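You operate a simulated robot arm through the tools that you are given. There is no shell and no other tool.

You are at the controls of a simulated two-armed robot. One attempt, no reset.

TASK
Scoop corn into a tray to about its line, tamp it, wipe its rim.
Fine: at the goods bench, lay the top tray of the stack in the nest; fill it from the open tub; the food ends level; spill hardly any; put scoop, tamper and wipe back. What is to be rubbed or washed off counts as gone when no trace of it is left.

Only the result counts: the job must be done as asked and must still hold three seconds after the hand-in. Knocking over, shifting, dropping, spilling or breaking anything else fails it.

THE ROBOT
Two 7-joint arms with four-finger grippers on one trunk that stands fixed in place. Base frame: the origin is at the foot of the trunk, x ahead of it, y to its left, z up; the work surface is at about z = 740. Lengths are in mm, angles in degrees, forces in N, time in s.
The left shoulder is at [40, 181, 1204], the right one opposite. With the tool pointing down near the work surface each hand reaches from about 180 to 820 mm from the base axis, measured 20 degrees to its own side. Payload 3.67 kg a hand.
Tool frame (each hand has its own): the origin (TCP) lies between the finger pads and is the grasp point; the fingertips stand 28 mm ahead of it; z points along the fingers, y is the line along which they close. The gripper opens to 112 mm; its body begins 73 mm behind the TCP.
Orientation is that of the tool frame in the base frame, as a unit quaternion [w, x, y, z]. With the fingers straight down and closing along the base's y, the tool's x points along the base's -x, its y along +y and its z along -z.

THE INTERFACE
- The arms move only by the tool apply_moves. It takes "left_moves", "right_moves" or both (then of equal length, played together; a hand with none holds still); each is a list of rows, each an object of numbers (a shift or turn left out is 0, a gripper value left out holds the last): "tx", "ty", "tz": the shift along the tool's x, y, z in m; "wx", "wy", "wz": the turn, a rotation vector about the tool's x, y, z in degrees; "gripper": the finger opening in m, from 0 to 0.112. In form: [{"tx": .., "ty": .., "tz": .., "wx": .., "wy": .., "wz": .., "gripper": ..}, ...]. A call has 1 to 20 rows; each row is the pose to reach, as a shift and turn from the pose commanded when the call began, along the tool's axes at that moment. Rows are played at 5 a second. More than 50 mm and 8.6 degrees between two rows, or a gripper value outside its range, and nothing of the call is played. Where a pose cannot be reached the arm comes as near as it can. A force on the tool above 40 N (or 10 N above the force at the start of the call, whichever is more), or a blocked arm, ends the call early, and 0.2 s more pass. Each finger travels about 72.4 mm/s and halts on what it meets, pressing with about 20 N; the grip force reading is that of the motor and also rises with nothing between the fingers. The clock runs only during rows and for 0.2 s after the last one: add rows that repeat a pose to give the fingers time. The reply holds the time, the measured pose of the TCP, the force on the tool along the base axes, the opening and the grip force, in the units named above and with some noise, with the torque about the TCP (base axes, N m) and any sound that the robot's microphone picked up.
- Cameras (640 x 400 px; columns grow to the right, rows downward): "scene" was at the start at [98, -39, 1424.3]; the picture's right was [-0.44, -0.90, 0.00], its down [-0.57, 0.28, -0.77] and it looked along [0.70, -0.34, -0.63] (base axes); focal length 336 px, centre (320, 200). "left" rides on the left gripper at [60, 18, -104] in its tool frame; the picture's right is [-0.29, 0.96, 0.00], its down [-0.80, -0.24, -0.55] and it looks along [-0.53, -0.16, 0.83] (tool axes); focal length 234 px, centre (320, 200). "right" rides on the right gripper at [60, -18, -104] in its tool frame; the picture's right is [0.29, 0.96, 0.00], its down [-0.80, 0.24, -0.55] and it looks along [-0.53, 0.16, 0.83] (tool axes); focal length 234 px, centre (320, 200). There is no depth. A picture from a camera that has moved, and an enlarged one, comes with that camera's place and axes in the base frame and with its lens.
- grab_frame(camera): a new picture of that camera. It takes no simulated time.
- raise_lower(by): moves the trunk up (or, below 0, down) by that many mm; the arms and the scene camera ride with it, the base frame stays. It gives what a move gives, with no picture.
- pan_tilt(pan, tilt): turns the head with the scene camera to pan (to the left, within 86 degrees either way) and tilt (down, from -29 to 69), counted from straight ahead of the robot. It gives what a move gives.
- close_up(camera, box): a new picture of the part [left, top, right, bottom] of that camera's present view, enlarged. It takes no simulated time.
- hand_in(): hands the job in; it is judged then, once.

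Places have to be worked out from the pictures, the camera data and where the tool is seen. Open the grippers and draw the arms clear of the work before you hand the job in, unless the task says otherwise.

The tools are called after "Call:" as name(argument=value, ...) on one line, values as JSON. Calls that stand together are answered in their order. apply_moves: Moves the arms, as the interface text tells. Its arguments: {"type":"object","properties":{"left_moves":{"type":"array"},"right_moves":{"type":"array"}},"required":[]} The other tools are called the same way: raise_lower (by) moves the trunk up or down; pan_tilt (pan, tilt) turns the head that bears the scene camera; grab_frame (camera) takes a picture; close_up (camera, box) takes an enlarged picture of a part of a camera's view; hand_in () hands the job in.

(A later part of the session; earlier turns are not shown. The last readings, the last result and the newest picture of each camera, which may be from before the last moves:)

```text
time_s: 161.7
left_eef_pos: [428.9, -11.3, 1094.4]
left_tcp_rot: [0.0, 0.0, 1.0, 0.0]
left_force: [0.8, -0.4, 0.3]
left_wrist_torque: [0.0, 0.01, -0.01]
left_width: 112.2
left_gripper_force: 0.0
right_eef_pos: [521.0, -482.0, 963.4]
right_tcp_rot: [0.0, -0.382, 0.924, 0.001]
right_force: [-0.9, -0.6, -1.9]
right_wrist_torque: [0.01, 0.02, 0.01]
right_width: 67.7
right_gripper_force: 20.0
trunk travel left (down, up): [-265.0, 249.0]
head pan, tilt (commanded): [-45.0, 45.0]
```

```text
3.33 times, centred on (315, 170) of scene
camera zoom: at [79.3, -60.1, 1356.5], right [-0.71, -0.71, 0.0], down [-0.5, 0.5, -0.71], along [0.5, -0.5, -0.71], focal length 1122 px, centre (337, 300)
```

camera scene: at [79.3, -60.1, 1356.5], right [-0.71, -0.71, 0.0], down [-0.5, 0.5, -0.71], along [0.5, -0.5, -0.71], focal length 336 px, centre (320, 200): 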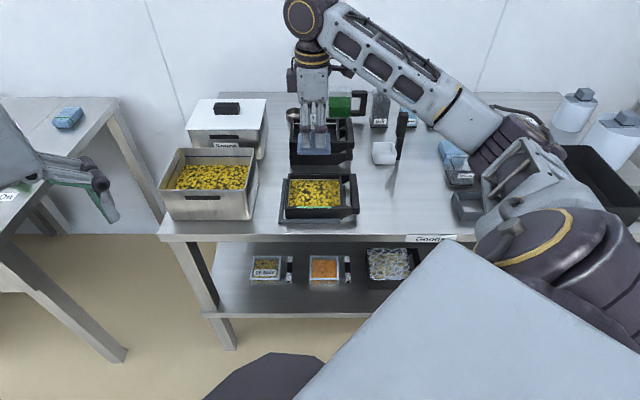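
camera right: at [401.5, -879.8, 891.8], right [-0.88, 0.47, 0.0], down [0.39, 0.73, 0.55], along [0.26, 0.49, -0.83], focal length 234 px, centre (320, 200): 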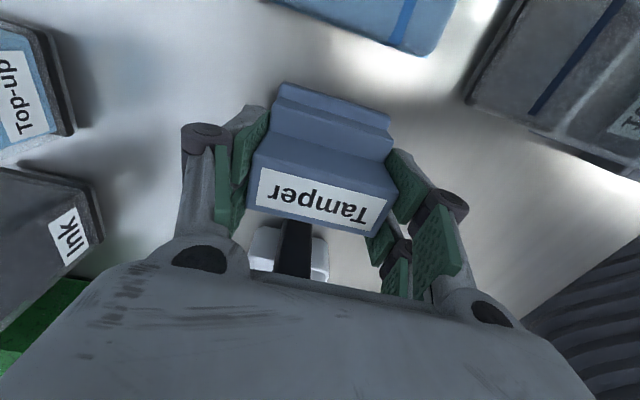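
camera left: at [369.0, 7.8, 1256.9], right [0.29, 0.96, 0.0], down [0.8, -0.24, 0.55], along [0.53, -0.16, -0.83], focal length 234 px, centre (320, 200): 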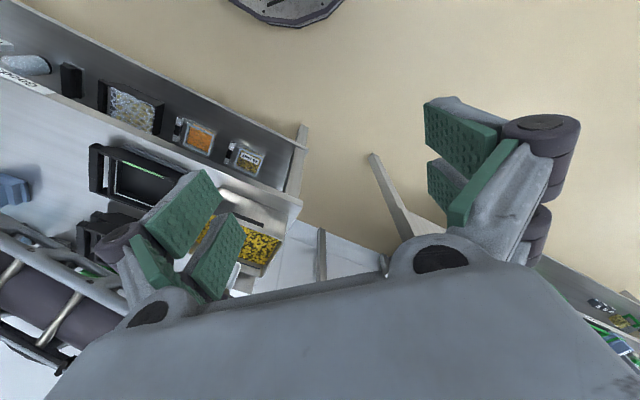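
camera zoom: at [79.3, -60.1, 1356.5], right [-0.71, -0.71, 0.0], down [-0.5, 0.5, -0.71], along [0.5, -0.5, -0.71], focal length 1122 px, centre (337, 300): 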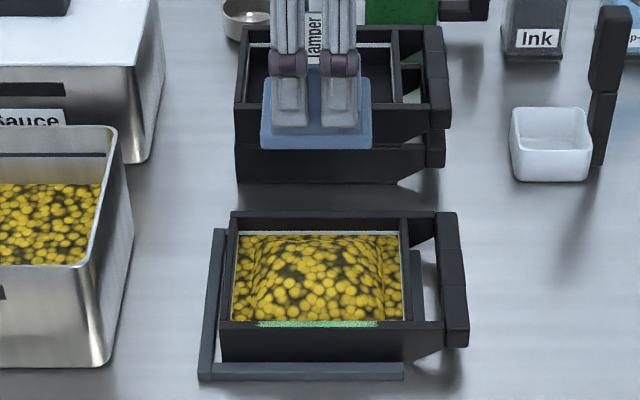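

Right above the tray centre. I lower to about 15 mm above the mound and check alignment.

Call:
apply_moves(right_moves=[{"tz": 0.03}, {"tz": 0.06}, {"tz": 0.09}, {"tz": 0.115}, {"tz": 0.126}, {"tz": 0.126}])

Call:
close_up(camera="scene", box=[265, 140, 365, 240])

Call:
grab_frame(camera="right")

```text
time_s: 163.1
left_eef_pos: [429.1, -9.8, 1093.8]
left_tcp_rot: [0.0, 0.0, 1.0, 0.0]
left_force: [0.1, 0.1, -0.7]
left_wrist_torque: [-0.03, 0.0, 0.02]
left_width: 111.9
left_gripper_force: 0.0
right_eef_pos: [518.9, -481.3, 835.7]
right_tcp_rot: [0.0, -0.382, 0.924, 0.0]
right_force: [0.5, -0.2, -1.4]
right_wrist_torque: [0.0, 0.03, -0.01]
right_width: 67.8
right_gripper_force: 19.9
trunk travel left (down, up): [-265.0, 249.0]
head pan, tilt (commanded): [-45.0, 45.0]
```

```text
4.00 times, centred on (315, 190) of scene
camera zoom: at [78.7, -59.1, 1356.6], right [-0.71, -0.71, 0.0], down [-0.5, 0.5, -0.71], along [0.5, -0.5, -0.71], focal length 1346 px, centre (340, 240)
```

zoom: 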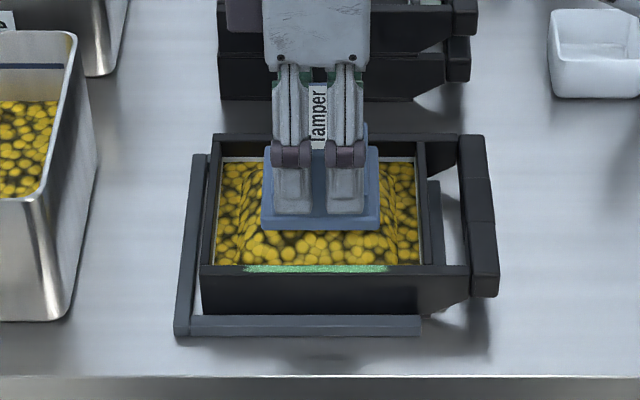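

```text
taken
camera right: at [488.6, -535.7, 940.1], right [-0.88, 0.47, 0.0], down [0.39, 0.73, 0.55], along [0.26, 0.49, -0.83], focal length 234 px, centre (320, 200)
```

right: 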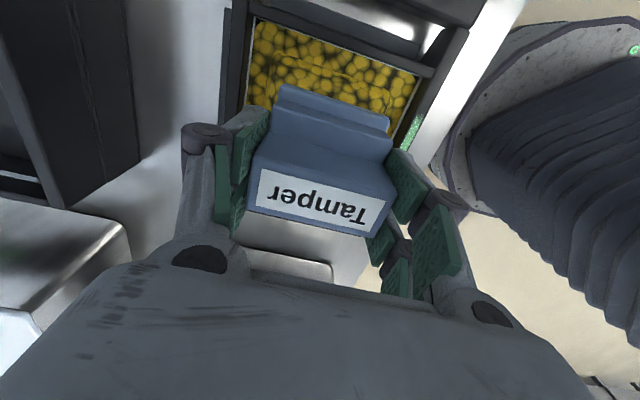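

Foot is centred (bottom z≈787). I press down slowly to about z≈767, watching the force.

Call:
apply_moves(right_moves=[{"tz": 0.006}, {"tz": 0.011}, {"tz": 0.015}, {"tz": 0.018}, {"tz": 0.018}])

Call:
close_up(camera="scene", box=[265, 140, 365, 240])

```text
time_s: 164.3
left_eef_pos: [428.5, -9.7, 1093.9]
left_tcp_rot: [-0.001, 0.0, 1.0, 0.0]
left_force: [-0.4, 0.0, -0.2]
left_wrist_torque: [-0.01, -0.01, -0.03]
left_width: 112.2
left_gripper_force: 0.0
right_eef_pos: [519.8, -480.7, 820.9]
right_tcp_rot: [0.0, -0.383, 0.924, 0.0]
right_force: [0.8, 0.0, -0.7]
right_wrist_torque: [0.02, 0.0, 0.01]
right_width: 68.0
right_gripper_force: 20.1
trunk travel left (down, up): [-265.0, 249.0]
head pan, tilt (commanded): [-45.0, 45.0]
```

```text
4.00 times, centred on (315, 190) of scene
camera zoom: at [78.7, -59.0, 1356.6], right [-0.71, -0.71, 0.0], down [-0.5, 0.5, -0.71], along [0.5, -0.5, -0.71], focal length 1346 px, centre (340, 240)
```

zoom: 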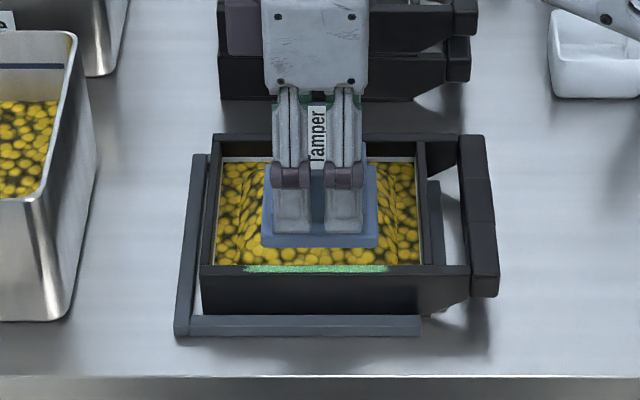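

No contact yet (bottom ≈771). I continue down a few millimetres at a time.

Call:
apply_moves(right_moves=[{"tz": 0.002}, {"tz": 0.004}, {"tz": 0.004}])

Call:
apply_moves(right_moves=[{"tz": 0.002}, {"tz": 0.002}])

Call:
close_up(camera="scene", box=[265, 140, 365, 240])

```text
time_s: 165.1
left_eef_pos: [428.0, -9.2, 1093.2]
left_tcp_rot: [0.0, 0.001, 1.0, 0.0]
left_force: [-0.6, 0.3, 0.1]
left_wrist_torque: [-0.02, 0.01, 0.03]
left_width: 112.0
left_gripper_force: 0.1
right_eef_pos: [519.0, -482.2, 816.6]
right_tcp_rot: [-0.001, -0.382, 0.924, 0.0]
right_force: [0.0, 0.7, -1.0]
right_wrist_torque: [0.0, 0.0, 0.0]
right_width: 67.6
right_gripper_force: 19.7
trunk travel left (down, up): [-265.0, 249.0]
head pan, tilt (commanded): [-45.0, 45.0]
```

```text
time_s: 165.7
left_eef_pos: [428.7, -9.5, 1093.0]
left_tcp_rot: [0.0, 0.0, 1.0, 0.0]
left_force: [0.8, 0.3, -0.4]
left_wrist_torque: [0.01, -0.04, 0.0]
left_width: 112.0
left_gripper_force: 0.1
right_eef_pos: [520.1, -480.1, 814.9]
right_tcp_rot: [0.0, -0.382, 0.924, 0.0]
right_force: [-0.5, -0.4, -1.0]
right_wrist_torque: [0.02, 0.02, 0.03]
right_width: 67.9
right_gripper_force: 19.9
trunk travel left (down, up): [-265.0, 249.0]
head pan, tilt (commanded): [-45.0, 45.0]
```

```text
4.00 times, centred on (315, 190) of scene
camera zoom: at [78.7, -59.0, 1356.6], right [-0.71, -0.71, 0.0], down [-0.5, 0.5, -0.71], along [0.5, -0.5, -0.71], focal length 1346 px, centre (340, 240)
```

zoom: 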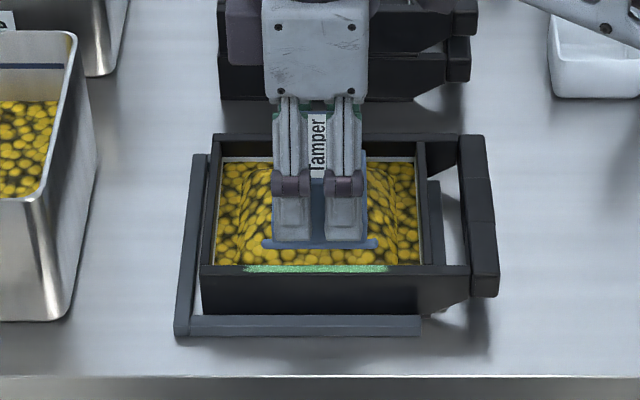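

The foot is sinking into the mound (bottom ≈766.6) with no force yet. Here the fingers are inside the rim, so I go a bit deeper in 2 mm steps.

Call:
apply_moves(right_moves=[{"tz": 0.002}, {"tz": 0.002}])

Call:
apply_moves(right_moves=[{"tz": 0.002}, {"tz": 0.002}])

Call:
close_up(camera="scene", box=[265, 140, 365, 240])

```text
time_s: 166.3
left_eef_pos: [427.9, -8.9, 1093.1]
left_tcp_rot: [0.001, 0.0, 1.0, 0.0]
left_force: [-0.6, 0.2, -0.4]
left_wrist_torque: [0.01, -0.02, -0.04]
left_width: 112.1
left_gripper_force: 0.1
right_eef_pos: [519.5, -481.3, 812.1]
right_tcp_rot: [0.0, -0.382, 0.924, -0.001]
right_force: [0.7, 0.3, 7.3]
right_wrist_torque: [-0.12, 0.29, -0.01]
right_width: 67.9
right_gripper_force: 20.1
trunk travel left (down, up): [-265.0, 249.0]
head pan, tilt (commanded): [-45.0, 45.0]
```

```text
time_s: 166.9
left_eef_pos: [425.7, -9.2, 1094.3]
left_tcp_rot: [0.0, 0.0, 1.0, 0.0]
left_force: [0.7, -0.6, 0.0]
left_wrist_torque: [-0.03, 0.02, -0.02]
left_width: 112.0
left_gripper_force: 0.0
right_eef_pos: [519.1, -481.0, 812.0]
right_tcp_rot: [0.001, -0.383, 0.924, -0.001]
right_force: [0.6, -3.1, 18.2]
right_wrist_torque: [-0.08, -0.01, 0.0]
right_width: 68.0
right_gripper_force: 20.3
trunk travel left (down, up): [-265.0, 249.0]
head pan, tilt (commanded): [-45.0, 45.0]
```

```text
4.00 times, centred on (315, 190) of scene
camera zoom: at [77.2, -57.8, 1356.8], right [-0.71, -0.71, 0.0], down [-0.5, 0.5, -0.71], along [0.5, -0.5, -0.71], focal length 1346 px, centre (340, 240)
```

zoom: 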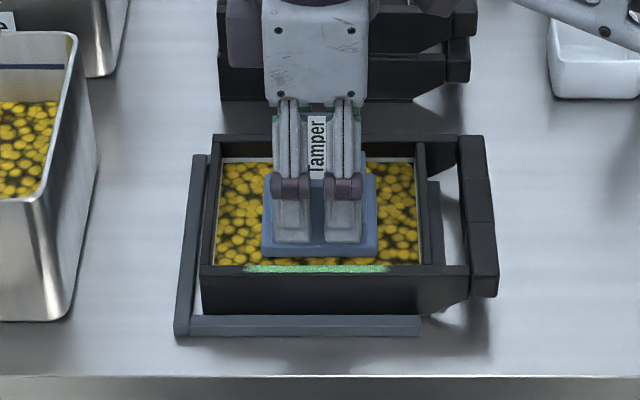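

Contact at bottom z≈764 with up to 18 N, and the mound has gone flat. I lift the tamper off and look at the level against the line.

Call:
apply_moves(right_moves=[{"tz": 0.0}, {"tz": -0.004}, {"tz": -0.02}, {"tz": -0.06}, {"tz": -0.1}, {"tz": -0.14}, {"tz": -0.14}])

Call:
close_up(camera="scene", box=[275, 170, 365, 250])

Call:
close_up(camera="scene", box=[285, 170, 345, 220])

```text
time_s: 168.5
left_eef_pos: [428.6, -10.7, 1093.5]
left_tcp_rot: [0.0, 0.0, 1.0, 0.0]
left_force: [0.1, -0.1, -0.2]
left_wrist_torque: [0.01, 0.01, 0.0]
left_width: 112.0
left_gripper_force: 0.1
right_eef_pos: [524.0, -479.6, 948.5]
right_tcp_rot: [0.0, -0.383, 0.924, 0.0]
right_force: [-0.4, -0.4, -1.2]
right_wrist_torque: [-0.01, -0.02, 0.02]
right_width: 67.8
right_gripper_force: 20.1
trunk travel left (down, up): [-265.0, 249.0]
head pan, tilt (commanded): [-45.0, 45.0]
```

```text
5.00 times, centred on (320, 210) of scene
camera zoom: at [79.0, -59.5, 1356.5], right [-0.71, -0.71, 0.0], down [-0.5, 0.5, -0.71], along [0.5, -0.5, -0.71], focal length 1682 px, centre (320, 150)
```

zoom: 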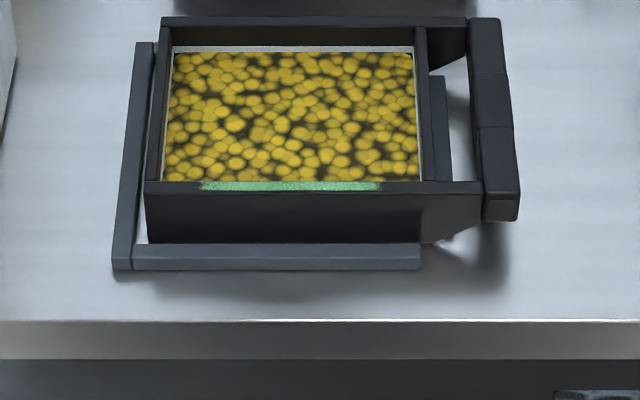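

```text
8.00 times, centred on (315, 195) of scene
camera zoom: at [79.0, -59.5, 1356.5], right [-0.71, -0.71, 0.0], down [-0.5, 0.5, -0.71], along [0.5, -0.5, -0.71], focal length 2692 px, centre (360, 240)
```

zoom: 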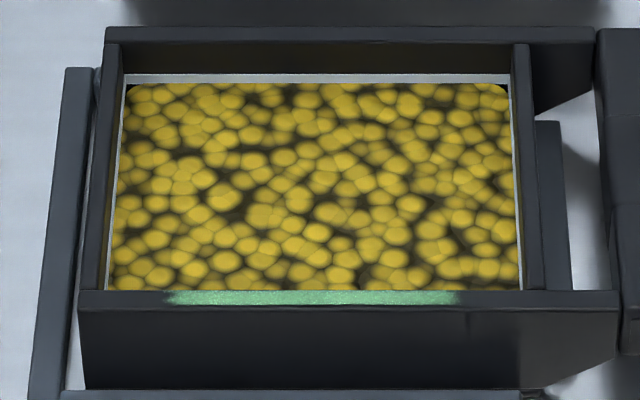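

The corn is flat. I zoom strongly on the back wall to measure the level against the line.

Call:
close_up(camera="scene", box=[285, 166, 305, 186])

Call:
close_up(camera="scene", box=[320, 166, 345, 190])

```text
16.00 times, centred on (295, 176) of scene
camera zoom: at [79.0, -59.5, 1356.5], right [-0.71, -0.71, 0.0], down [-0.5, 0.5, -0.71], along [0.5, -0.5, -0.71], focal length 5383 px, centre (720, 584)
```

zoom: 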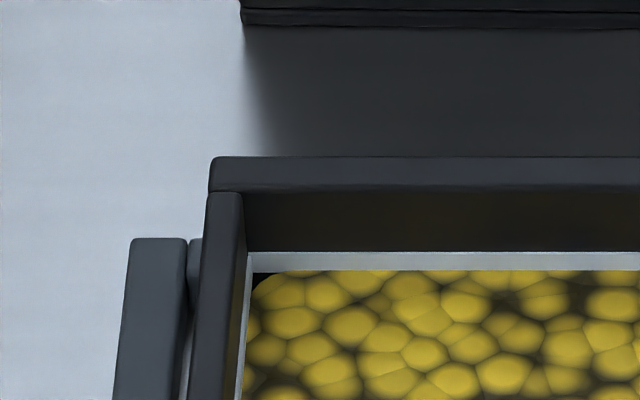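

```text
16.00 times, centred on (332, 178) of scene
camera zoom: at [79.0, -59.5, 1356.5], right [-0.71, -0.71, 0.0], down [-0.5, 0.5, -0.71], along [0.5, -0.5, -0.71], focal length 5383 px, centre (120, 552)
```

zoom: 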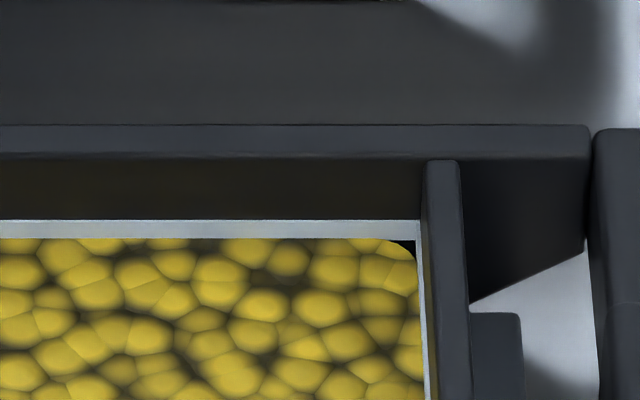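

The level is flat at z≈763.6, just under the line's lower edge (line 764–768): about 88% of the line. I'll top up a little: first return the tamper to its place by the reverse path.

Call:
apply_moves(right_moves=[{"tz": -0.014}, {"tz": -0.014, "tx": 0.03}, {"tz": -0.014, "tx": 0.07}, {"tz": -0.014, "tx": 0.11}, {"tz": -0.014, "tx": 0.15}, {"tz": -0.014, "tx": 0.19}, {"tz": -0.014, "tx": 0.23}, {"tz": -0.014, "tx": 0.27}, {"tz": -0.014, "tx": 0.3, "ty": -0.02}, {"tz": -0.014, "tx": 0.306, "ty": -0.06}, {"tz": -0.014, "tx": 0.306, "ty": -0.1}, {"tz": -0.014, "tx": 0.306, "ty": -0.14}, {"tz": -0.014, "tx": 0.306, "ty": -0.17}, {"tz": -0.014, "tx": 0.306, "ty": -0.18}, {"tz": 0.03, "tx": 0.306, "ty": -0.18}, {"tz": 0.07, "tx": 0.306, "ty": -0.18}, {"tz": 0.11, "tx": 0.306, "ty": -0.18}, {"tz": 0.14, "tx": 0.306, "ty": -0.18}, {"tz": 0.148, "tx": 0.306, "ty": -0.18}, {"tz": 0.148, "tx": 0.306, "ty": -0.18}])

Call:
close_up(camera="scene", box=[340, 80, 500, 200])

```text
time_s: 172.7
left_eef_pos: [429.0, -11.1, 1094.7]
left_tcp_rot: [0.0, 0.0, 1.0, 0.0]
left_force: [0.3, -0.2, 0.5]
left_wrist_torque: [0.0, -0.01, -0.02]
left_width: 112.0
left_gripper_force: 0.1
right_eef_pos: [430.6, -823.1, 801.9]
right_tcp_rot: [0.0, -0.382, 0.924, 0.0]
right_force: [-0.3, 0.4, -1.2]
right_wrist_torque: [-0.01, -0.02, 0.01]
right_width: 67.7
right_gripper_force: 20.0
trunk travel left (down, up): [-265.0, 249.0]
head pan, tilt (commanded): [-45.0, 45.0]
```

```text
3.33 times, centred on (420, 140) of scene
camera zoom: at [78.7, -59.2, 1356.6], right [-0.71, -0.71, 0.0], down [-0.5, 0.5, -0.71], along [0.5, -0.5, -0.71], focal length 1122 px, centre (-13, 400)
```

zoom: 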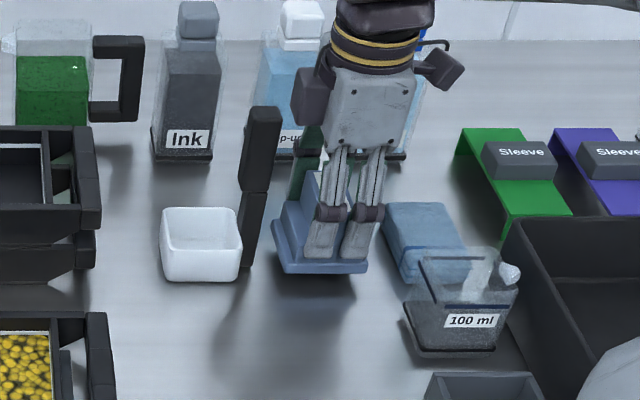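

Tamper is ~13 mm above its spot and upright. I lower it to contact.

Call:
apply_moves(right_moves=[{"tz": 0.005}, {"tz": 0.01}, {"tz": 0.012}, {"tz": 0.012}])

Call:
apply_moves(right_moves=[{"tz": 0.001}, {"tz": 0.001}])

```text
time_s: 173.7
left_eef_pos: [430.3, -8.1, 1093.9]
left_tcp_rot: [0.0, 0.0, 1.0, 0.001]
left_force: [-1.0, 0.2, 0.9]
left_wrist_torque: [0.02, -0.03, -0.01]
left_width: 112.1
left_gripper_force: 0.0
right_eef_pos: [430.1, -826.2, 791.0]
right_tcp_rot: [0.0, -0.383, 0.924, -0.001]
right_force: [0.3, -0.3, -1.2]
right_wrist_torque: [0.01, 0.02, 0.03]
right_width: 67.8
right_gripper_force: 19.4
trunk travel left (down, up): [-265.0, 249.0]
head pan, tilt (commanded): [-45.0, 45.0]
```

```text
time_s: 174.3
left_eef_pos: [428.4, -10.3, 1093.3]
left_tcp_rot: [-0.001, 0.0, 1.0, 0.0]
left_force: [-0.6, 0.3, 0.6]
left_wrist_torque: [0.03, 0.0, 0.02]
left_width: 111.7
left_gripper_force: 0.0
right_eef_pos: [431.1, -826.2, 788.7]
right_tcp_rot: [0.0, -0.383, 0.924, 0.0]
right_force: [0.0, 0.0, -1.4]
right_wrist_torque: [0.01, -0.04, 0.0]
right_width: 68.0
right_gripper_force: 20.5
trunk travel left (down, up): [-265.0, 249.0]
head pan, tilt (commanded): [-45.0, 45.0]
```

Not yet touching; I continue 1 mm steps.

Call:
apply_moves(right_moves=[{"tz": 0.001}, {"tz": 0.001}])

Call:
apply_moves(right_moves=[{"tz": 0.001}, {"tz": 0.001}])

```text
time_s: 174.9
left_eef_pos: [428.1, -9.3, 1093.9]
left_tcp_rot: [0.0, 0.0, 1.0, -0.001]
left_force: [0.3, 0.5, -0.6]
left_wrist_torque: [-0.01, 0.02, 0.01]
left_width: 111.7
left_gripper_force: 0.1
right_eef_pos: [430.2, -824.9, 788.7]
right_tcp_rot: [0.0, -0.383, 0.924, 0.0]
right_force: [-1.5, -1.1, 2.7]
right_wrist_torque: [-0.16, 0.03, -0.05]
right_width: 67.8
right_gripper_force: 19.6
trunk travel left (down, up): [-265.0, 249.0]
head pan, tilt (commanded): [-45.0, 45.0]
```

```text
time_s: 175.5
left_eef_pos: [428.1, -9.0, 1094.7]
left_tcp_rot: [0.001, 0.0, 1.0, -0.001]
left_force: [-0.2, -1.4, -0.3]
left_wrist_torque: [0.0, -0.03, -0.01]
left_width: 112.0
left_gripper_force: 0.1
right_eef_pos: [431.1, -825.1, 787.9]
right_tcp_rot: [0.0, -0.382, 0.924, -0.002]
right_force: [-2.4, -2.5, 7.3]
right_wrist_torque: [-0.44, 0.08, -0.08]
right_width: 67.8
right_gripper_force: 20.2
trunk travel left (down, up): [-265.0, 249.0]
head pan, tilt (commanded): [-45.0, 45.0]
```

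Contact made at 7 N. I back off slightly and open, then rise.

Call:
apply_moves(right_moves=[{"tz": -0.0012}, {"tz": -0.0012, "gripper": 0.07}, {"tz": -0.0012, "gripper": 0.074}, {"tz": -0.0012, "gripper": 0.08}, {"tz": -0.0012, "gripper": 0.09}, {"tz": -0.0012, "gripper": 0.095}, {"tz": -0.0012, "gripper": 0.095}])

Call:
apply_moves(right_moves=[{"tz": -0.03}, {"tz": -0.07}, {"tz": -0.11}, {"tz": -0.15}, {"tz": -0.19}, {"tz": -0.21}, {"tz": -0.21}])

Call:
close_up(camera="scene", box=[340, 80, 500, 200])

Call:
grab_frame(camera="right")

```text
time_s: 177.1
left_eef_pos: [428.4, -8.6, 1093.7]
left_tcp_rot: [0.001, 0.0, 1.0, 0.0]
left_force: [0.5, -0.4, -0.5]
left_wrist_torque: [-0.01, 0.01, 0.02]
left_width: 112.0
left_gripper_force: 0.0
right_eef_pos: [431.7, -825.2, 787.9]
right_tcp_rot: [0.0, -0.383, 0.924, 0.0]
right_force: [-0.3, 0.1, 0.9]
right_wrist_torque: [-0.01, 0.0, 0.01]
right_width: 94.9
right_gripper_force: 0.0
trunk travel left (down, up): [-265.0, 249.0]
head pan, tilt (commanded): [-45.0, 45.0]
```

```text
time_s: 178.7
left_eef_pos: [428.3, -9.4, 1092.9]
left_tcp_rot: [0.0, 0.001, 1.0, 0.0]
left_force: [-0.6, 0.6, -0.3]
left_wrist_torque: [-0.04, -0.02, -0.02]
left_width: 111.9
left_gripper_force: 0.0
right_eef_pos: [433.7, -826.0, 996.6]
right_tcp_rot: [0.0, -0.382, 0.924, 0.001]
right_force: [0.7, -0.9, 0.5]
right_wrist_torque: [0.01, 0.02, 0.0]
right_width: 94.8
right_gripper_force: 0.2
trunk travel left (down, up): [-265.0, 249.0]
head pan, tilt (commanded): [-45.0, 45.0]
```

```text
3.33 times, centred on (420, 140) of scene
camera zoom: at [78.7, -59.2, 1356.6], right [-0.71, -0.71, 0.0], down [-0.5, 0.5, -0.71], along [0.5, -0.5, -0.71], focal length 1122 px, centre (-13, 400)
```

zoom: 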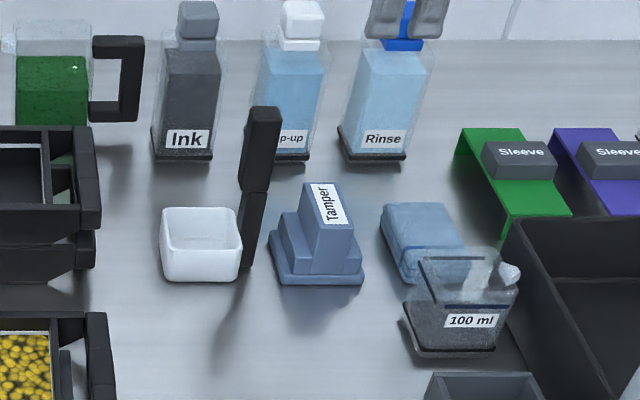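

```text
taken
camera right: at [402.8, -881.3, 1100.1], right [-0.88, 0.47, 0.0], down [0.39, 0.73, 0.55], along [0.26, 0.49, -0.83], focal length 234 px, centre (320, 200)
```

right: 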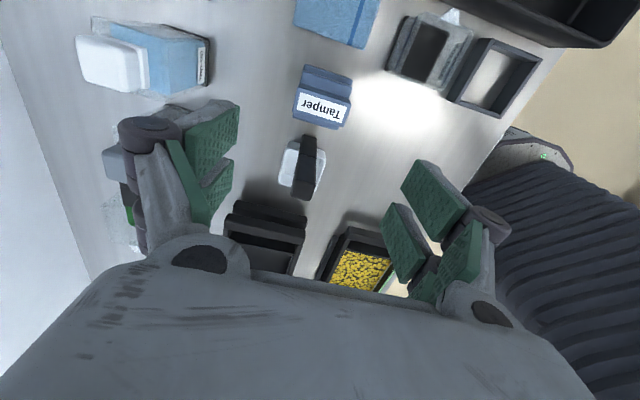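

Tamper back in place. Now I go over to the scoop's handle again for the top-up and check centring.

Call:
apply_moves(right_moves=[{"tx": -0.034, "gripper": 0.06}, {"tx": -0.068, "gripper": 0.06}, {"tx": -0.068, "tz": 0.035}, {"tx": -0.068, "tz": 0.072}, {"tx": -0.068, "tz": 0.072}])

Call:
close_up(camera="right", box=[260, 80, 380, 200])

```text
time_s: 179.9
left_eef_pos: [428.5, -8.5, 1093.5]
left_tcp_rot: [0.0, 0.0, 1.0, 0.0]
left_force: [-0.1, 0.2, -0.4]
left_wrist_torque: [-0.02, -0.03, -0.03]
left_width: 112.0
left_gripper_force: 0.1
right_eef_pos: [480.5, -777.9, 926.8]
right_tcp_rot: [0.0, -0.384, 0.923, 0.0]
right_force: [-0.1, -0.2, 0.2]
right_wrist_torque: [0.03, 0.02, 0.01]
right_width: 59.9
right_gripper_force: 0.1
trunk travel left (down, up): [-265.0, 249.0]
head pan, tilt (commanded): [-45.0, 45.0]
```

```text
3.33 times, centred on (320, 140) of right
camera zoom: at [451.0, -832.2, 1030.7], right [-0.88, 0.47, 0.0], down [0.39, 0.73, 0.55], along [0.26, 0.49, -0.83], focal length 781 px, centre (320, 400)
```

zoom: 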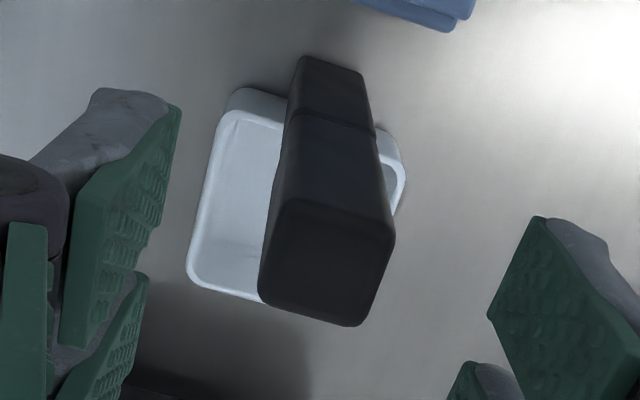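

The handle is ~2 mm to the right of the TCP. I correct, descend to z≈858 and grip.

Call:
apply_moves(right_moves=[{"tx": 0.002}, {"tx": 0.002, "tz": 0.025}, {"tx": 0.002, "tz": 0.05}, {"tx": 0.002, "tz": 0.069}, {"tx": 0.002, "tz": 0.069}, {"tx": 0.002, "tz": 0.069, "gripper": 0.044}, {"tx": 0.002, "tz": 0.069, "gripper": 0.036}, {"tx": 0.002, "tz": 0.069, "gripper": 0.03}, {"tx": 0.002, "tz": 0.069, "gripper": 0.026}, {"tx": 0.002, "tz": 0.069, "gripper": 0.022}, {"tx": 0.002, "tz": 0.069, "gripper": 0.018}, {"tx": 0.002, "tz": 0.069, "gripper": 0.01}, {"tx": 0.002, "tz": 0.069, "gripper": 0.0}, {"tx": 0.002, "tz": 0.069, "gripper": 0.0}])

Call:
close_up(camera="scene", box=[340, 80, 500, 200])

```text
time_s: 182.9
left_eef_pos: [428.1, -10.4, 1093.6]
left_tcp_rot: [0.0, 0.0, 1.0, 0.0]
left_force: [0.2, -0.2, -0.7]
left_wrist_torque: [0.02, 0.03, 0.0]
left_width: 111.9
left_gripper_force: 0.0
right_eef_pos: [479.0, -780.6, 858.1]
right_tcp_rot: [0.0, -0.383, 0.924, 0.0]
right_force: [-0.2, -0.1, 0.1]
right_wrist_torque: [0.06, 0.02, 0.05]
right_width: 23.7
right_gripper_force: 19.9
trunk travel left (down, up): [-265.0, 249.0]
head pan, tilt (commanded): [-45.0, 45.0]
```

```text
3.33 times, centred on (420, 140) of scene
camera zoom: at [78.6, -58.9, 1356.6], right [-0.71, -0.71, 0.0], down [-0.5, 0.5, -0.71], along [0.5, -0.5, -0.71], focal length 1122 px, centre (-13, 400)
```

zoom: 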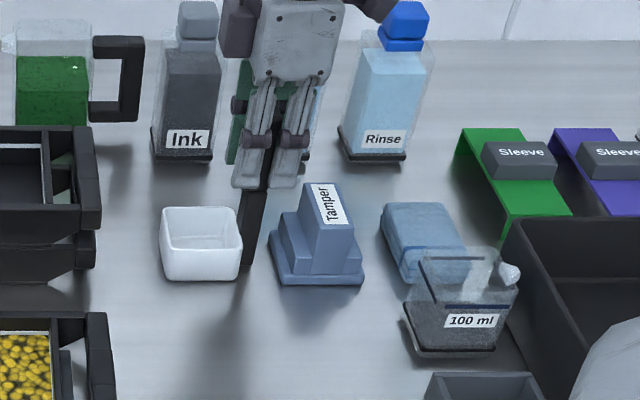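

Scoop gripped. I raise the trunk back by 60 mm (which lifts the scoop straight up) so the tested paths apply again, then lift further.

Call:
raise_lower(by=60)

Call:
apply_moves(right_moves=[{"tz": -0.03}, {"tz": -0.06}, {"tz": -0.09}, {"tz": -0.09}])

Call:
close_up(camera="scene", box=[340, 60, 500, 200])

```text
time_s: 183.9
left_eef_pos: [429.1, -9.8, 1153.4]
left_tcp_rot: [0.0, 0.0, 1.0, 0.0]
left_force: [0.1, 0.4, -0.4]
left_wrist_torque: [0.01, -0.04, -0.03]
left_width: 112.0
left_gripper_force: 0.0
right_eef_pos: [479.4, -780.0, 917.7]
right_tcp_rot: [0.0, -0.383, 0.924, 0.001]
right_force: [0.5, 0.4, -1.4]
right_wrist_torque: [-0.01, 0.03, 0.02]
right_width: 23.8
right_gripper_force: 19.9
trunk travel left (down, up): [-325.0, 189.0]
head pan, tilt (commanded): [-45.0, 45.0]
```

```text
time_s: 184.9
left_eef_pos: [429.4, -9.5, 1152.3]
left_tcp_rot: [0.001, 0.0, 1.0, 0.0]
left_force: [-0.4, 0.9, 0.4]
left_wrist_torque: [0.05, -0.02, 0.03]
left_width: 112.0
left_gripper_force: 0.1
right_eef_pos: [477.6, -778.8, 1006.9]
right_tcp_rot: [-0.001, -0.383, 0.924, 0.0]
right_force: [0.2, -0.5, -1.6]
right_wrist_torque: [-0.05, 0.05, -0.01]
right_width: 23.7
right_gripper_force: 20.1
trunk travel left (down, up): [-325.0, 189.0]
head pan, tilt (commanded): [-45.0, 45.0]
```

```text
2.86 times, centred on (420, 130) of scene
camera zoom: at [78.8, -59.4, 1415.8], right [-0.71, -0.71, 0.0], down [-0.5, 0.5, -0.71], along [0.5, -0.5, -0.71], focal length 961 px, centre (34, 400)
```

zoom: 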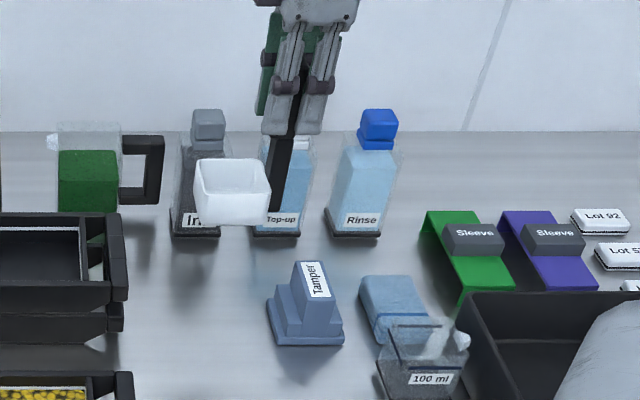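

I carry it to the middle, turn the yaw −90° and go over the tub, as before.

Call:
apply_moves(right_moves=[{"tx": -0.01, "ty": 0.01, "tz": -0.02}, {"tx": -0.03, "ty": 0.035, "tz": -0.043}, {"tx": -0.06, "ty": 0.07, "tz": -0.043}, {"tx": -0.09, "ty": 0.105, "tz": -0.043}, {"tx": -0.12, "ty": 0.14, "tz": -0.043}, {"tx": -0.15, "ty": 0.175, "tz": -0.043}, {"tx": -0.18, "ty": 0.21, "tz": -0.043}, {"tx": -0.2, "ty": 0.24, "tz": -0.043}, {"tx": -0.211, "ty": 0.25, "tz": -0.043}, {"tx": -0.211, "ty": 0.25, "tz": -0.043}])

Call:
apply_moves(right_moves=[{"wz": -8}, {"wz": -16}, {"wz": -24}, {"wz": -32}, {"wz": -40}, {"wz": -48}, {"wz": -56}, {"wz": -64}, {"wz": -72}, {"wz": -80}, {"wz": -88}, {"wz": -90}, {"wz": -90}])

Call:
apply_moves(right_moves=[{"tx": 0.01, "ty": -0.02}, {"tx": 0.025, "ty": -0.06}, {"tx": 0.04, "ty": -0.1}, {"tx": 0.055, "ty": -0.14}, {"tx": 0.07, "ty": -0.18}, {"tx": 0.08, "ty": -0.22}, {"tx": 0.09, "ty": -0.26}, {"tx": 0.092, "ty": -0.282, "tz": 0.01}, {"tx": 0.092, "ty": -0.282, "tz": 0.04}, {"tx": 0.092, "ty": -0.282, "tz": 0.051}, {"tx": 0.092, "ty": -0.282, "tz": 0.051}])

Call:
close_up(camera="scene", box=[160, 120, 290, 245])

```text
time_s: 187.1
left_eef_pos: [428.5, -8.8, 1153.5]
left_tcp_rot: [0.0, 0.0, 1.0, -0.001]
left_force: [0.9, 0.7, 0.0]
left_wrist_torque: [-0.02, 0.02, -0.01]
left_width: 112.0
left_gripper_force: 0.0
right_eef_pos: [452.0, -455.2, 1049.4]
right_tcp_rot: [0.0, -0.383, 0.924, -0.001]
right_force: [0.3, 0.1, -2.0]
right_wrist_torque: [-0.03, 0.0, -0.02]
right_width: 23.8
right_gripper_force: 20.3
trunk travel left (down, up): [-325.0, 189.0]
head pan, tilt (commanded): [-45.0, 45.0]
```

```text
time_s: 189.9
left_eef_pos: [429.6, -10.7, 1153.1]
left_tcp_rot: [-0.001, -0.001, 1.0, 0.0]
left_force: [1.1, -0.6, -0.1]
left_wrist_torque: [0.0, 0.03, 0.02]
left_width: 112.0
left_gripper_force: 0.1
right_eef_pos: [451.4, -453.9, 1049.5]
right_tcp_rot: [0.0, 0.924, -0.382, -0.001]
right_force: [-0.6, 0.5, -2.3]
right_wrist_torque: [-0.01, -0.03, 0.01]
right_width: 23.7
right_gripper_force: 20.0
trunk travel left (down, up): [-325.0, 189.0]
head pan, tilt (commanded): [-45.0, 45.0]
```

```text
time_s: 192.3
left_eef_pos: [429.2, -10.4, 1153.4]
left_tcp_rot: [0.0, 0.0, 1.0, 0.0]
left_force: [-1.1, 0.1, -0.2]
left_wrist_torque: [0.03, 0.0, -0.02]
left_width: 112.0
left_gripper_force: 0.1
right_eef_pos: [714.4, -319.1, 998.2]
right_tcp_rot: [-0.001, 0.924, -0.382, 0.0]
right_force: [0.5, -0.4, -2.2]
right_wrist_torque: [-0.03, -0.03, -0.01]
right_width: 23.7
right_gripper_force: 20.3
trunk travel left (down, up): [-325.0, 189.0]
head pan, tilt (commanded): [-45.0, 45.0]
```

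```text
3.20 times, centred on (225, 182) of scene
camera zoom: at [78.7, -59.0, 1415.9], right [-0.71, -0.71, 0.0], down [-0.5, 0.5, -0.71], along [0.5, -0.5, -0.71], focal length 1077 px, centre (624, 256)
```

zoom: 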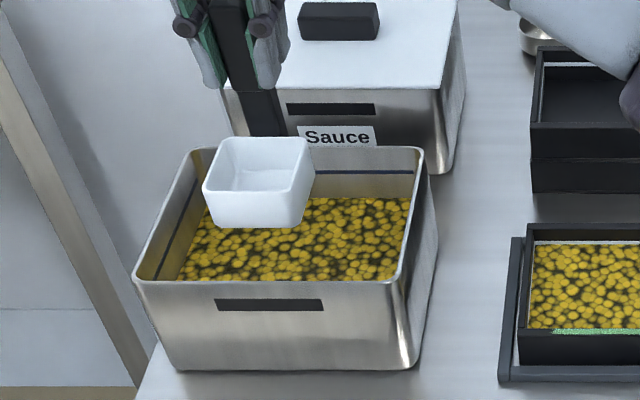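

I plunge the level bowl into the corn in steps, stopping when the rim is just under the surface.

Call:
apply_moves(right_moves=[{"tz": 0.025}, {"tz": 0.05}, {"tz": 0.075}, {"tz": 0.095}, {"tz": 0.11}, {"tz": 0.118}, {"tz": 0.122}, {"tz": 0.122}])

Call:
close_up(camera="scene", box=[160, 120, 290, 245])

```text
time_s: 194.1
left_eef_pos: [429.3, -10.3, 1152.6]
left_tcp_rot: [0.001, 0.0, 1.0, 0.0]
left_force: [0.3, 1.1, -0.5]
left_wrist_torque: [0.02, -0.02, 0.0]
left_width: 112.1
left_gripper_force: 0.1
right_eef_pos: [716.4, -318.4, 876.0]
right_tcp_rot: [0.0, 0.924, -0.383, 0.0]
right_force: [1.4, 0.9, -1.2]
right_wrist_torque: [-0.02, -0.01, 0.02]
right_width: 24.0
right_gripper_force: 20.0
trunk travel left (down, up): [-325.0, 189.0]
head pan, tilt (commanded): [-45.0, 45.0]
```

```text
3.20 times, centred on (225, 182) of scene
camera zoom: at [78.9, -58.9, 1415.9], right [-0.71, -0.71, 0.0], down [-0.5, 0.5, -0.71], along [0.5, -0.5, -0.71], focal length 1077 px, centre (624, 256)
```

zoom: 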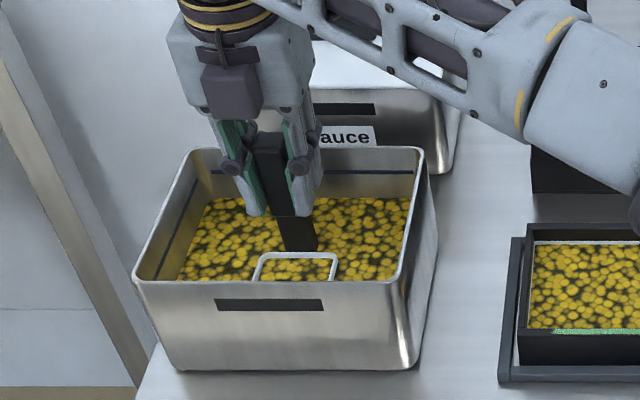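

The rim is just above the surface; I go 4 mm deeper.

Call:
apply_moves(right_moves=[{"tz": 0.002}, {"tz": 0.004}, {"tz": 0.004}])

Call:
close_up(camera="scene", box=[160, 120, 290, 245])

```text
time_s: 194.9
left_eef_pos: [429.0, -8.9, 1152.5]
left_tcp_rot: [0.0, 0.0, 1.0, -0.001]
left_force: [-0.3, -0.4, 0.3]
left_wrist_torque: [0.01, -0.02, 0.01]
left_width: 112.1
left_gripper_force: 0.1
right_eef_pos: [714.7, -320.0, 872.9]
right_tcp_rot: [0.0, 0.924, -0.383, 0.0]
right_force: [-0.8, -0.5, -0.6]
right_wrist_torque: [-0.01, -0.02, 0.01]
right_width: 23.8
right_gripper_force: 20.4
trunk travel left (down, up): [-325.0, 189.0]
head pan, tilt (commanded): [-45.0, 45.0]
```

```text
3.20 times, centred on (225, 182) of scene
camera zoom: at [78.9, -58.9, 1415.8], right [-0.71, -0.71, 0.0], down [-0.5, 0.5, -0.71], along [0.5, -0.5, -0.71], focal length 1077 px, centre (624, 256)
```

zoom: 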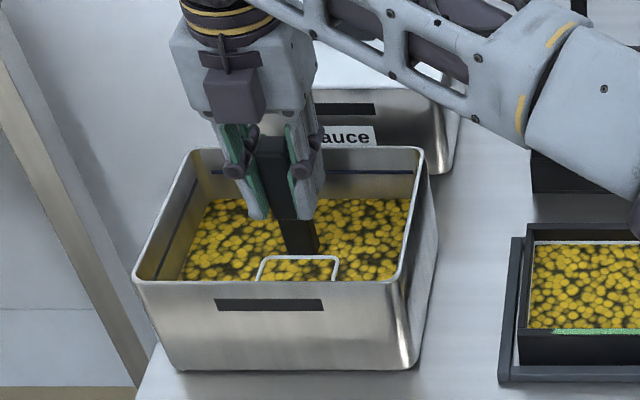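

Call:
apply_moves(right_moves=[{"tz": 0.0015}, {"tz": 0.0015}, {"tz": -0.01}, {"tz": -0.03}, {"tz": -0.06}, {"tz": -0.09}, {"tz": -0.118}, {"tz": -0.118}])

Call:
close_up(camera="scene", box=[160, 120, 290, 245])

```text
time_s: 196.7
left_eef_pos: [429.4, -8.6, 1152.3]
left_tcp_rot: [0.001, 0.0, 1.0, 0.0]
left_force: [-0.3, 0.3, -0.5]
left_wrist_torque: [-0.03, 0.0, 0.02]
left_width: 112.0
left_gripper_force: 0.0
right_eef_pos: [715.7, -319.8, 990.2]
right_tcp_rot: [0.0, 0.924, -0.383, 0.0]
right_force: [0.2, -0.1, -1.3]
right_wrist_torque: [0.01, -0.05, -0.01]
right_width: 23.9
right_gripper_force: 19.9
trunk travel left (down, up): [-325.0, 189.0]
head pan, tilt (commanded): [-45.0, 45.0]
```

```text
3.20 times, centred on (225, 182) of scene
camera zoom: at [79.2, -59.1, 1415.8], right [-0.71, -0.71, 0.0], down [-0.5, 0.5, -0.71], along [0.5, -0.5, -0.71], focal length 1077 px, centre (624, 256)
```

zoom: 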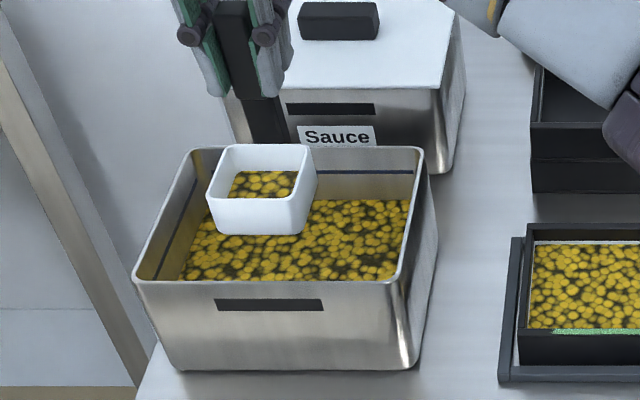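

A small portion (~40%) – just the amount I want for the top-up. I carry it to the tray centre.

Call:
apply_moves(right_moves=[{"tx": 0.003, "ty": 0.008}, {"tx": 0.01, "ty": 0.03}, {"tx": 0.018, "ty": 0.065}, {"tx": 0.026, "ty": 0.105}, {"tx": 0.034, "ty": 0.145}, {"tx": 0.042, "ty": 0.185}, {"tx": 0.048, "ty": 0.22}, {"tx": 0.052, "ty": 0.245}, {"tx": 0.052, "ty": 0.252}, {"tx": 0.052, "ty": 0.252, "tz": 0.02}, {"tx": 0.052, "ty": 0.252, "tz": 0.045}, {"tx": 0.052, "ty": 0.252, "tz": 0.065}, {"tx": 0.052, "ty": 0.252, "tz": 0.071}, {"tx": 0.052, "ty": 0.252, "tz": 0.071}])

Call:
close_up(camera="scene", box=[280, 150, 360, 230])

```text
time_s: 199.7
left_eef_pos: [429.1, -9.6, 1152.9]
left_tcp_rot: [0.0, 0.001, 1.0, -0.001]
left_force: [-0.8, 1.0, 0.0]
left_wrist_torque: [0.01, 0.0, -0.01]
left_width: 112.2
left_gripper_force: 0.2
right_eef_pos: [576.0, -534.6, 918.7]
right_tcp_rot: [0.0, 0.924, -0.382, 0.0]
right_force: [0.1, -0.2, -1.4]
right_wrist_torque: [-0.03, -0.03, 0.0]
right_width: 24.1
right_gripper_force: 20.4
trunk travel left (down, up): [-325.0, 189.0]
head pan, tilt (commanded): [-45.0, 45.0]
```

```text
5.00 times, centred on (320, 190) of scene
camera zoom: at [78.8, -59.1, 1415.9], right [-0.71, -0.71, 0.0], down [-0.5, 0.5, -0.71], along [0.5, -0.5, -0.71], focal length 1682 px, centre (320, 250)
```

zoom: 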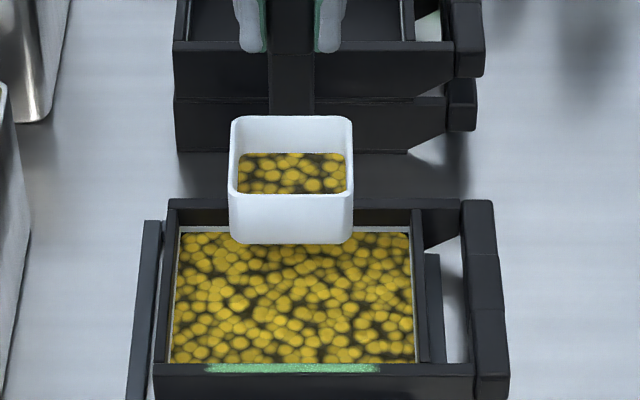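

The remaining portion is ~30 mL. I pour it all over the tray.

Call:
apply_moves(right_moves=[{"tx": -0.0119, "tz": -0.0097, "wy": 8}, {"tx": -0.025, "tz": -0.0176, "wy": 16}, {"tx": -0.039, "tz": -0.0236, "wy": 24}, {"tx": -0.0538, "tz": -0.0276, "wy": 32}, {"tx": -0.069, "tz": -0.0295, "wy": 40}, {"tx": -0.0843, "tz": -0.0293, "wy": 48}, {"tx": -0.0994, "tz": -0.0269, "wy": 56}, {"tx": -0.114, "tz": -0.0225, "wy": 64}, {"tx": -0.1279, "tz": -0.016, "wy": 72}, {"tx": -0.1408, "tz": -0.0078, "wy": 80}, {"tx": -0.1523, "tz": 0.0023, "wy": 88}, {"tx": -0.1624, "tz": 0.0138, "wy": 96}, {"tx": -0.1708, "tz": 0.0266, "wy": 104}, {"tx": -0.1773, "tz": 0.0404, "wy": 112}, {"tx": -0.1818, "tz": 0.055, "wy": 120}, {"tx": -0.1842, "tz": 0.0702, "wy": 128}, {"tx": -0.1842, "tz": 0.0702, "wy": 128}, {"tx": -0.1842, "tz": 0.0702, "wy": 128}])

Call:
apply_moves(right_moves=[{"tx": 0.0105, "tz": 0.0113, "wy": -8}, {"tx": 0.0192, "tz": 0.0238, "wy": -16}, {"tx": 0.0261, "tz": 0.0374, "wy": -24}, {"tx": 0.031, "tz": 0.0519, "wy": -32}, {"tx": 0.0339, "tz": 0.0669, "wy": -40}, {"tx": 0.0347, "tz": 0.0822, "wy": -48}, {"tx": 0.0333, "tz": 0.0974, "wy": -56}, {"tx": 0.0298, "tz": 0.1124, "wy": -64}, {"tx": 0.0243, "tz": 0.1266, "wy": -72}, {"tx": 0.0169, "tz": 0.14, "wy": -80}, {"tx": 0.0076, "tz": 0.1522, "wy": -88}, {"tx": -0.0032, "tz": 0.163, "wy": -96}, {"tx": -0.0155, "tz": 0.1722, "wy": -104}, {"tx": -0.0288, "tz": 0.1795, "wy": -112}, {"tx": -0.0431, "tz": 0.185, "wy": -120}, {"tx": -0.0581, "tz": 0.1884, "wy": -128}, {"tx": -0.0581, "tz": 0.1884, "wy": -128}])

Call:
apply_moves(right_moves=[{"tz": -0.04}, {"tz": -0.08}, {"tx": -0.03, "ty": 0.005, "tz": -0.11}, {"tx": -0.07, "ty": 0.012, "tz": -0.132}, {"tx": -0.11, "ty": 0.02, "tz": -0.132}, {"tx": -0.144, "ty": 0.03, "tz": -0.132}, {"tx": -0.144, "ty": 0.03, "tz": -0.132}])

Call:
close_up(camera="scene", box=[280, 160, 350, 230])

```text
time_s: 203.5
left_eef_pos: [428.1, -9.6, 1152.1]
left_tcp_rot: [-0.001, 0.0, 1.0, 0.0]
left_force: [-0.1, 0.7, -0.9]
left_wrist_torque: [-0.04, -0.01, 0.0]
left_width: 111.9
left_gripper_force: 0.1
right_eef_pos: [445.3, -405.0, 850.1]
right_tcp_rot: [0.344, 0.404, -0.168, 0.831]
right_force: [0.8, -0.3, -1.2]
right_wrist_torque: [0.1, 0.11, 0.01]
right_width: 23.7
right_gripper_force: 19.7
trunk travel left (down, up): [-325.0, 189.0]
head pan, tilt (commanded): [-45.0, 45.0]
```

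```text
time_s: 207.1
left_eef_pos: [428.9, -9.6, 1153.8]
left_tcp_rot: [0.0, 0.0, 1.0, 0.0]
left_force: [0.3, -0.2, -0.5]
left_wrist_torque: [0.03, -0.01, 0.01]
left_width: 112.0
left_gripper_force: 0.1
right_eef_pos: [573.5, -536.3, 921.2]
right_tcp_rot: [0.0, 0.924, -0.382, -0.002]
right_force: [-0.1, 0.9, -0.8]
right_wrist_torque: [-0.03, -0.01, 0.01]
right_width: 23.7
right_gripper_force: 19.8
trunk travel left (down, up): [-325.0, 189.0]
head pan, tilt (commanded): [-45.0, 45.0]
```

```text
time_s: 208.7
left_eef_pos: [430.0, -8.7, 1153.2]
left_tcp_rot: [-0.001, -0.001, 1.0, 0.0]
left_force: [0.9, 0.4, 0.0]
left_wrist_torque: [-0.01, 0.01, -0.01]
left_width: 111.9
left_gripper_force: 0.2
right_eef_pos: [450.7, -453.2, 1049.5]
right_tcp_rot: [0.001, 0.924, -0.383, -0.001]
right_force: [0.6, 0.1, -1.8]
right_wrist_torque: [-0.03, -0.01, 0.01]
right_width: 23.6
right_gripper_force: 20.3
trunk travel left (down, up): [-325.0, 189.0]
head pan, tilt (commanded): [-45.0, 45.0]
```

```text
5.71 times, centred on (315, 195) of scene
camera zoom: at [79.8, -59.1, 1415.8], right [-0.71, -0.71, 0.0], down [-0.5, 0.5, -0.71], along [0.5, -0.5, -0.71], focal length 1922 px, centre (349, 229)
```

zoom: 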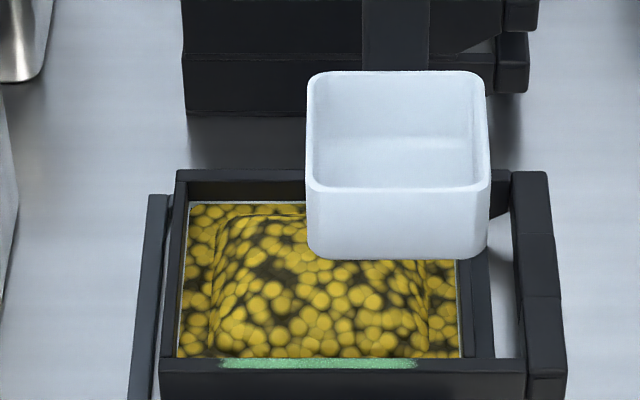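

The corn edge now lies within the line band with a fresh mound. I turn the yaw back and return the scoop to its place.

Call:
apply_moves(right_moves=[{"wz": 8}, {"wz": 16}, {"wz": 24}, {"wz": 32}, {"wz": 40}, {"wz": 48}, {"wz": 56}, {"wz": 64}, {"wz": 72}, {"wz": 80}, {"wz": 88}, {"wz": 90}, {"wz": 90}])

Call:
apply_moves(right_moves=[{"tx": 0.01, "ty": -0.012}, {"tx": 0.035, "ty": -0.04}, {"tx": 0.065, "ty": -0.078}, {"tx": 0.095, "ty": -0.115}, {"tx": 0.125, "ty": -0.15}, {"tx": 0.155, "ty": -0.187}, {"tx": 0.185, "ty": -0.223}, {"tx": 0.205, "ty": -0.242}, {"tx": 0.211, "ty": -0.25}, {"tx": 0.211, "ty": -0.25, "tz": 0.03}, {"tx": 0.211, "ty": -0.25, "tz": 0.07}, {"tx": 0.211, "ty": -0.25, "tz": 0.11}, {"tx": 0.211, "ty": -0.25, "tz": 0.15}, {"tx": 0.211, "ty": -0.25, "tz": 0.178}, {"tx": 0.211, "ty": -0.25, "tz": 0.178}])

Call:
close_up(camera="scene", box=[355, 100, 455, 190])

Call:
close_up(camera="scene", box=[285, 185, 345, 220])

```text
time_s: 211.5
left_eef_pos: [428.3, -8.6, 1153.7]
left_tcp_rot: [0.0, 0.0, 1.0, -0.001]
left_force: [0.5, 0.6, -0.5]
left_wrist_torque: [0.01, -0.01, 0.0]
left_width: 112.0
left_gripper_force: 0.0
right_eef_pos: [451.1, -454.8, 1051.8]
right_tcp_rot: [0.0, -0.383, 0.924, 0.0]
right_force: [-0.3, 0.0, -1.3]
right_wrist_torque: [-0.04, 0.01, 0.02]
right_width: 23.8
right_gripper_force: 20.1
trunk travel left (down, up): [-325.0, 189.0]
head pan, tilt (commanded): [-45.0, 45.0]
```

```text
time_s: 214.7
left_eef_pos: [428.3, -8.9, 1152.9]
left_tcp_rot: [0.0, 0.0, 1.0, 0.0]
left_force: [0.7, 0.8, 0.5]
left_wrist_torque: [0.02, 0.01, -0.01]
left_width: 111.8
left_gripper_force: 0.2
right_eef_pos: [479.3, -779.6, 875.6]
right_tcp_rot: [0.0, -0.382, 0.924, -0.001]
right_force: [-0.8, -0.3, -1.0]
right_wrist_torque: [-0.06, 0.0, -0.02]
right_width: 23.7
right_gripper_force: 20.2
trunk travel left (down, up): [-325.0, 189.0]
head pan, tilt (commanded): [-45.0, 45.0]
```

```text
4.44 times, centred on (405, 145) of scene
camera zoom: at [78.4, -58.9, 1415.9], right [-0.71, -0.71, 0.0], down [-0.5, 0.5, -0.71], along [0.5, -0.5, -0.71], focal length 1495 px, centre (-58, 444)
```

zoom: 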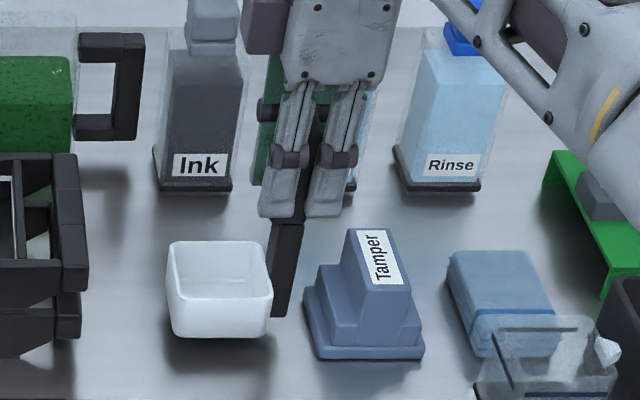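

```text
10.67 times, centred on (315, 202) of scene
camera zoom: at [78.4, -58.9, 1415.9], right [-0.71, -0.71, 0.0], down [-0.5, 0.5, -0.71], along [0.5, -0.5, -0.71], focal length 3589 px, centre (373, 173)
```

zoom: 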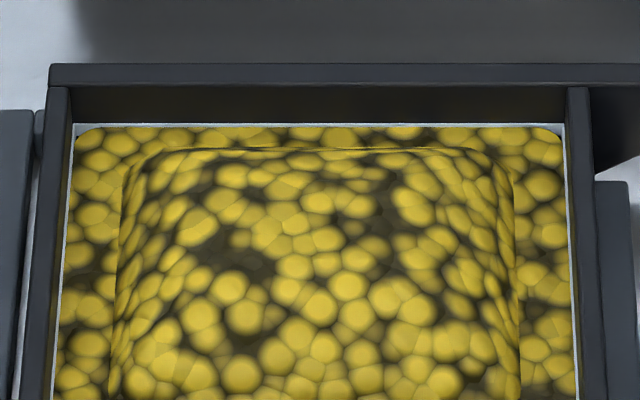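

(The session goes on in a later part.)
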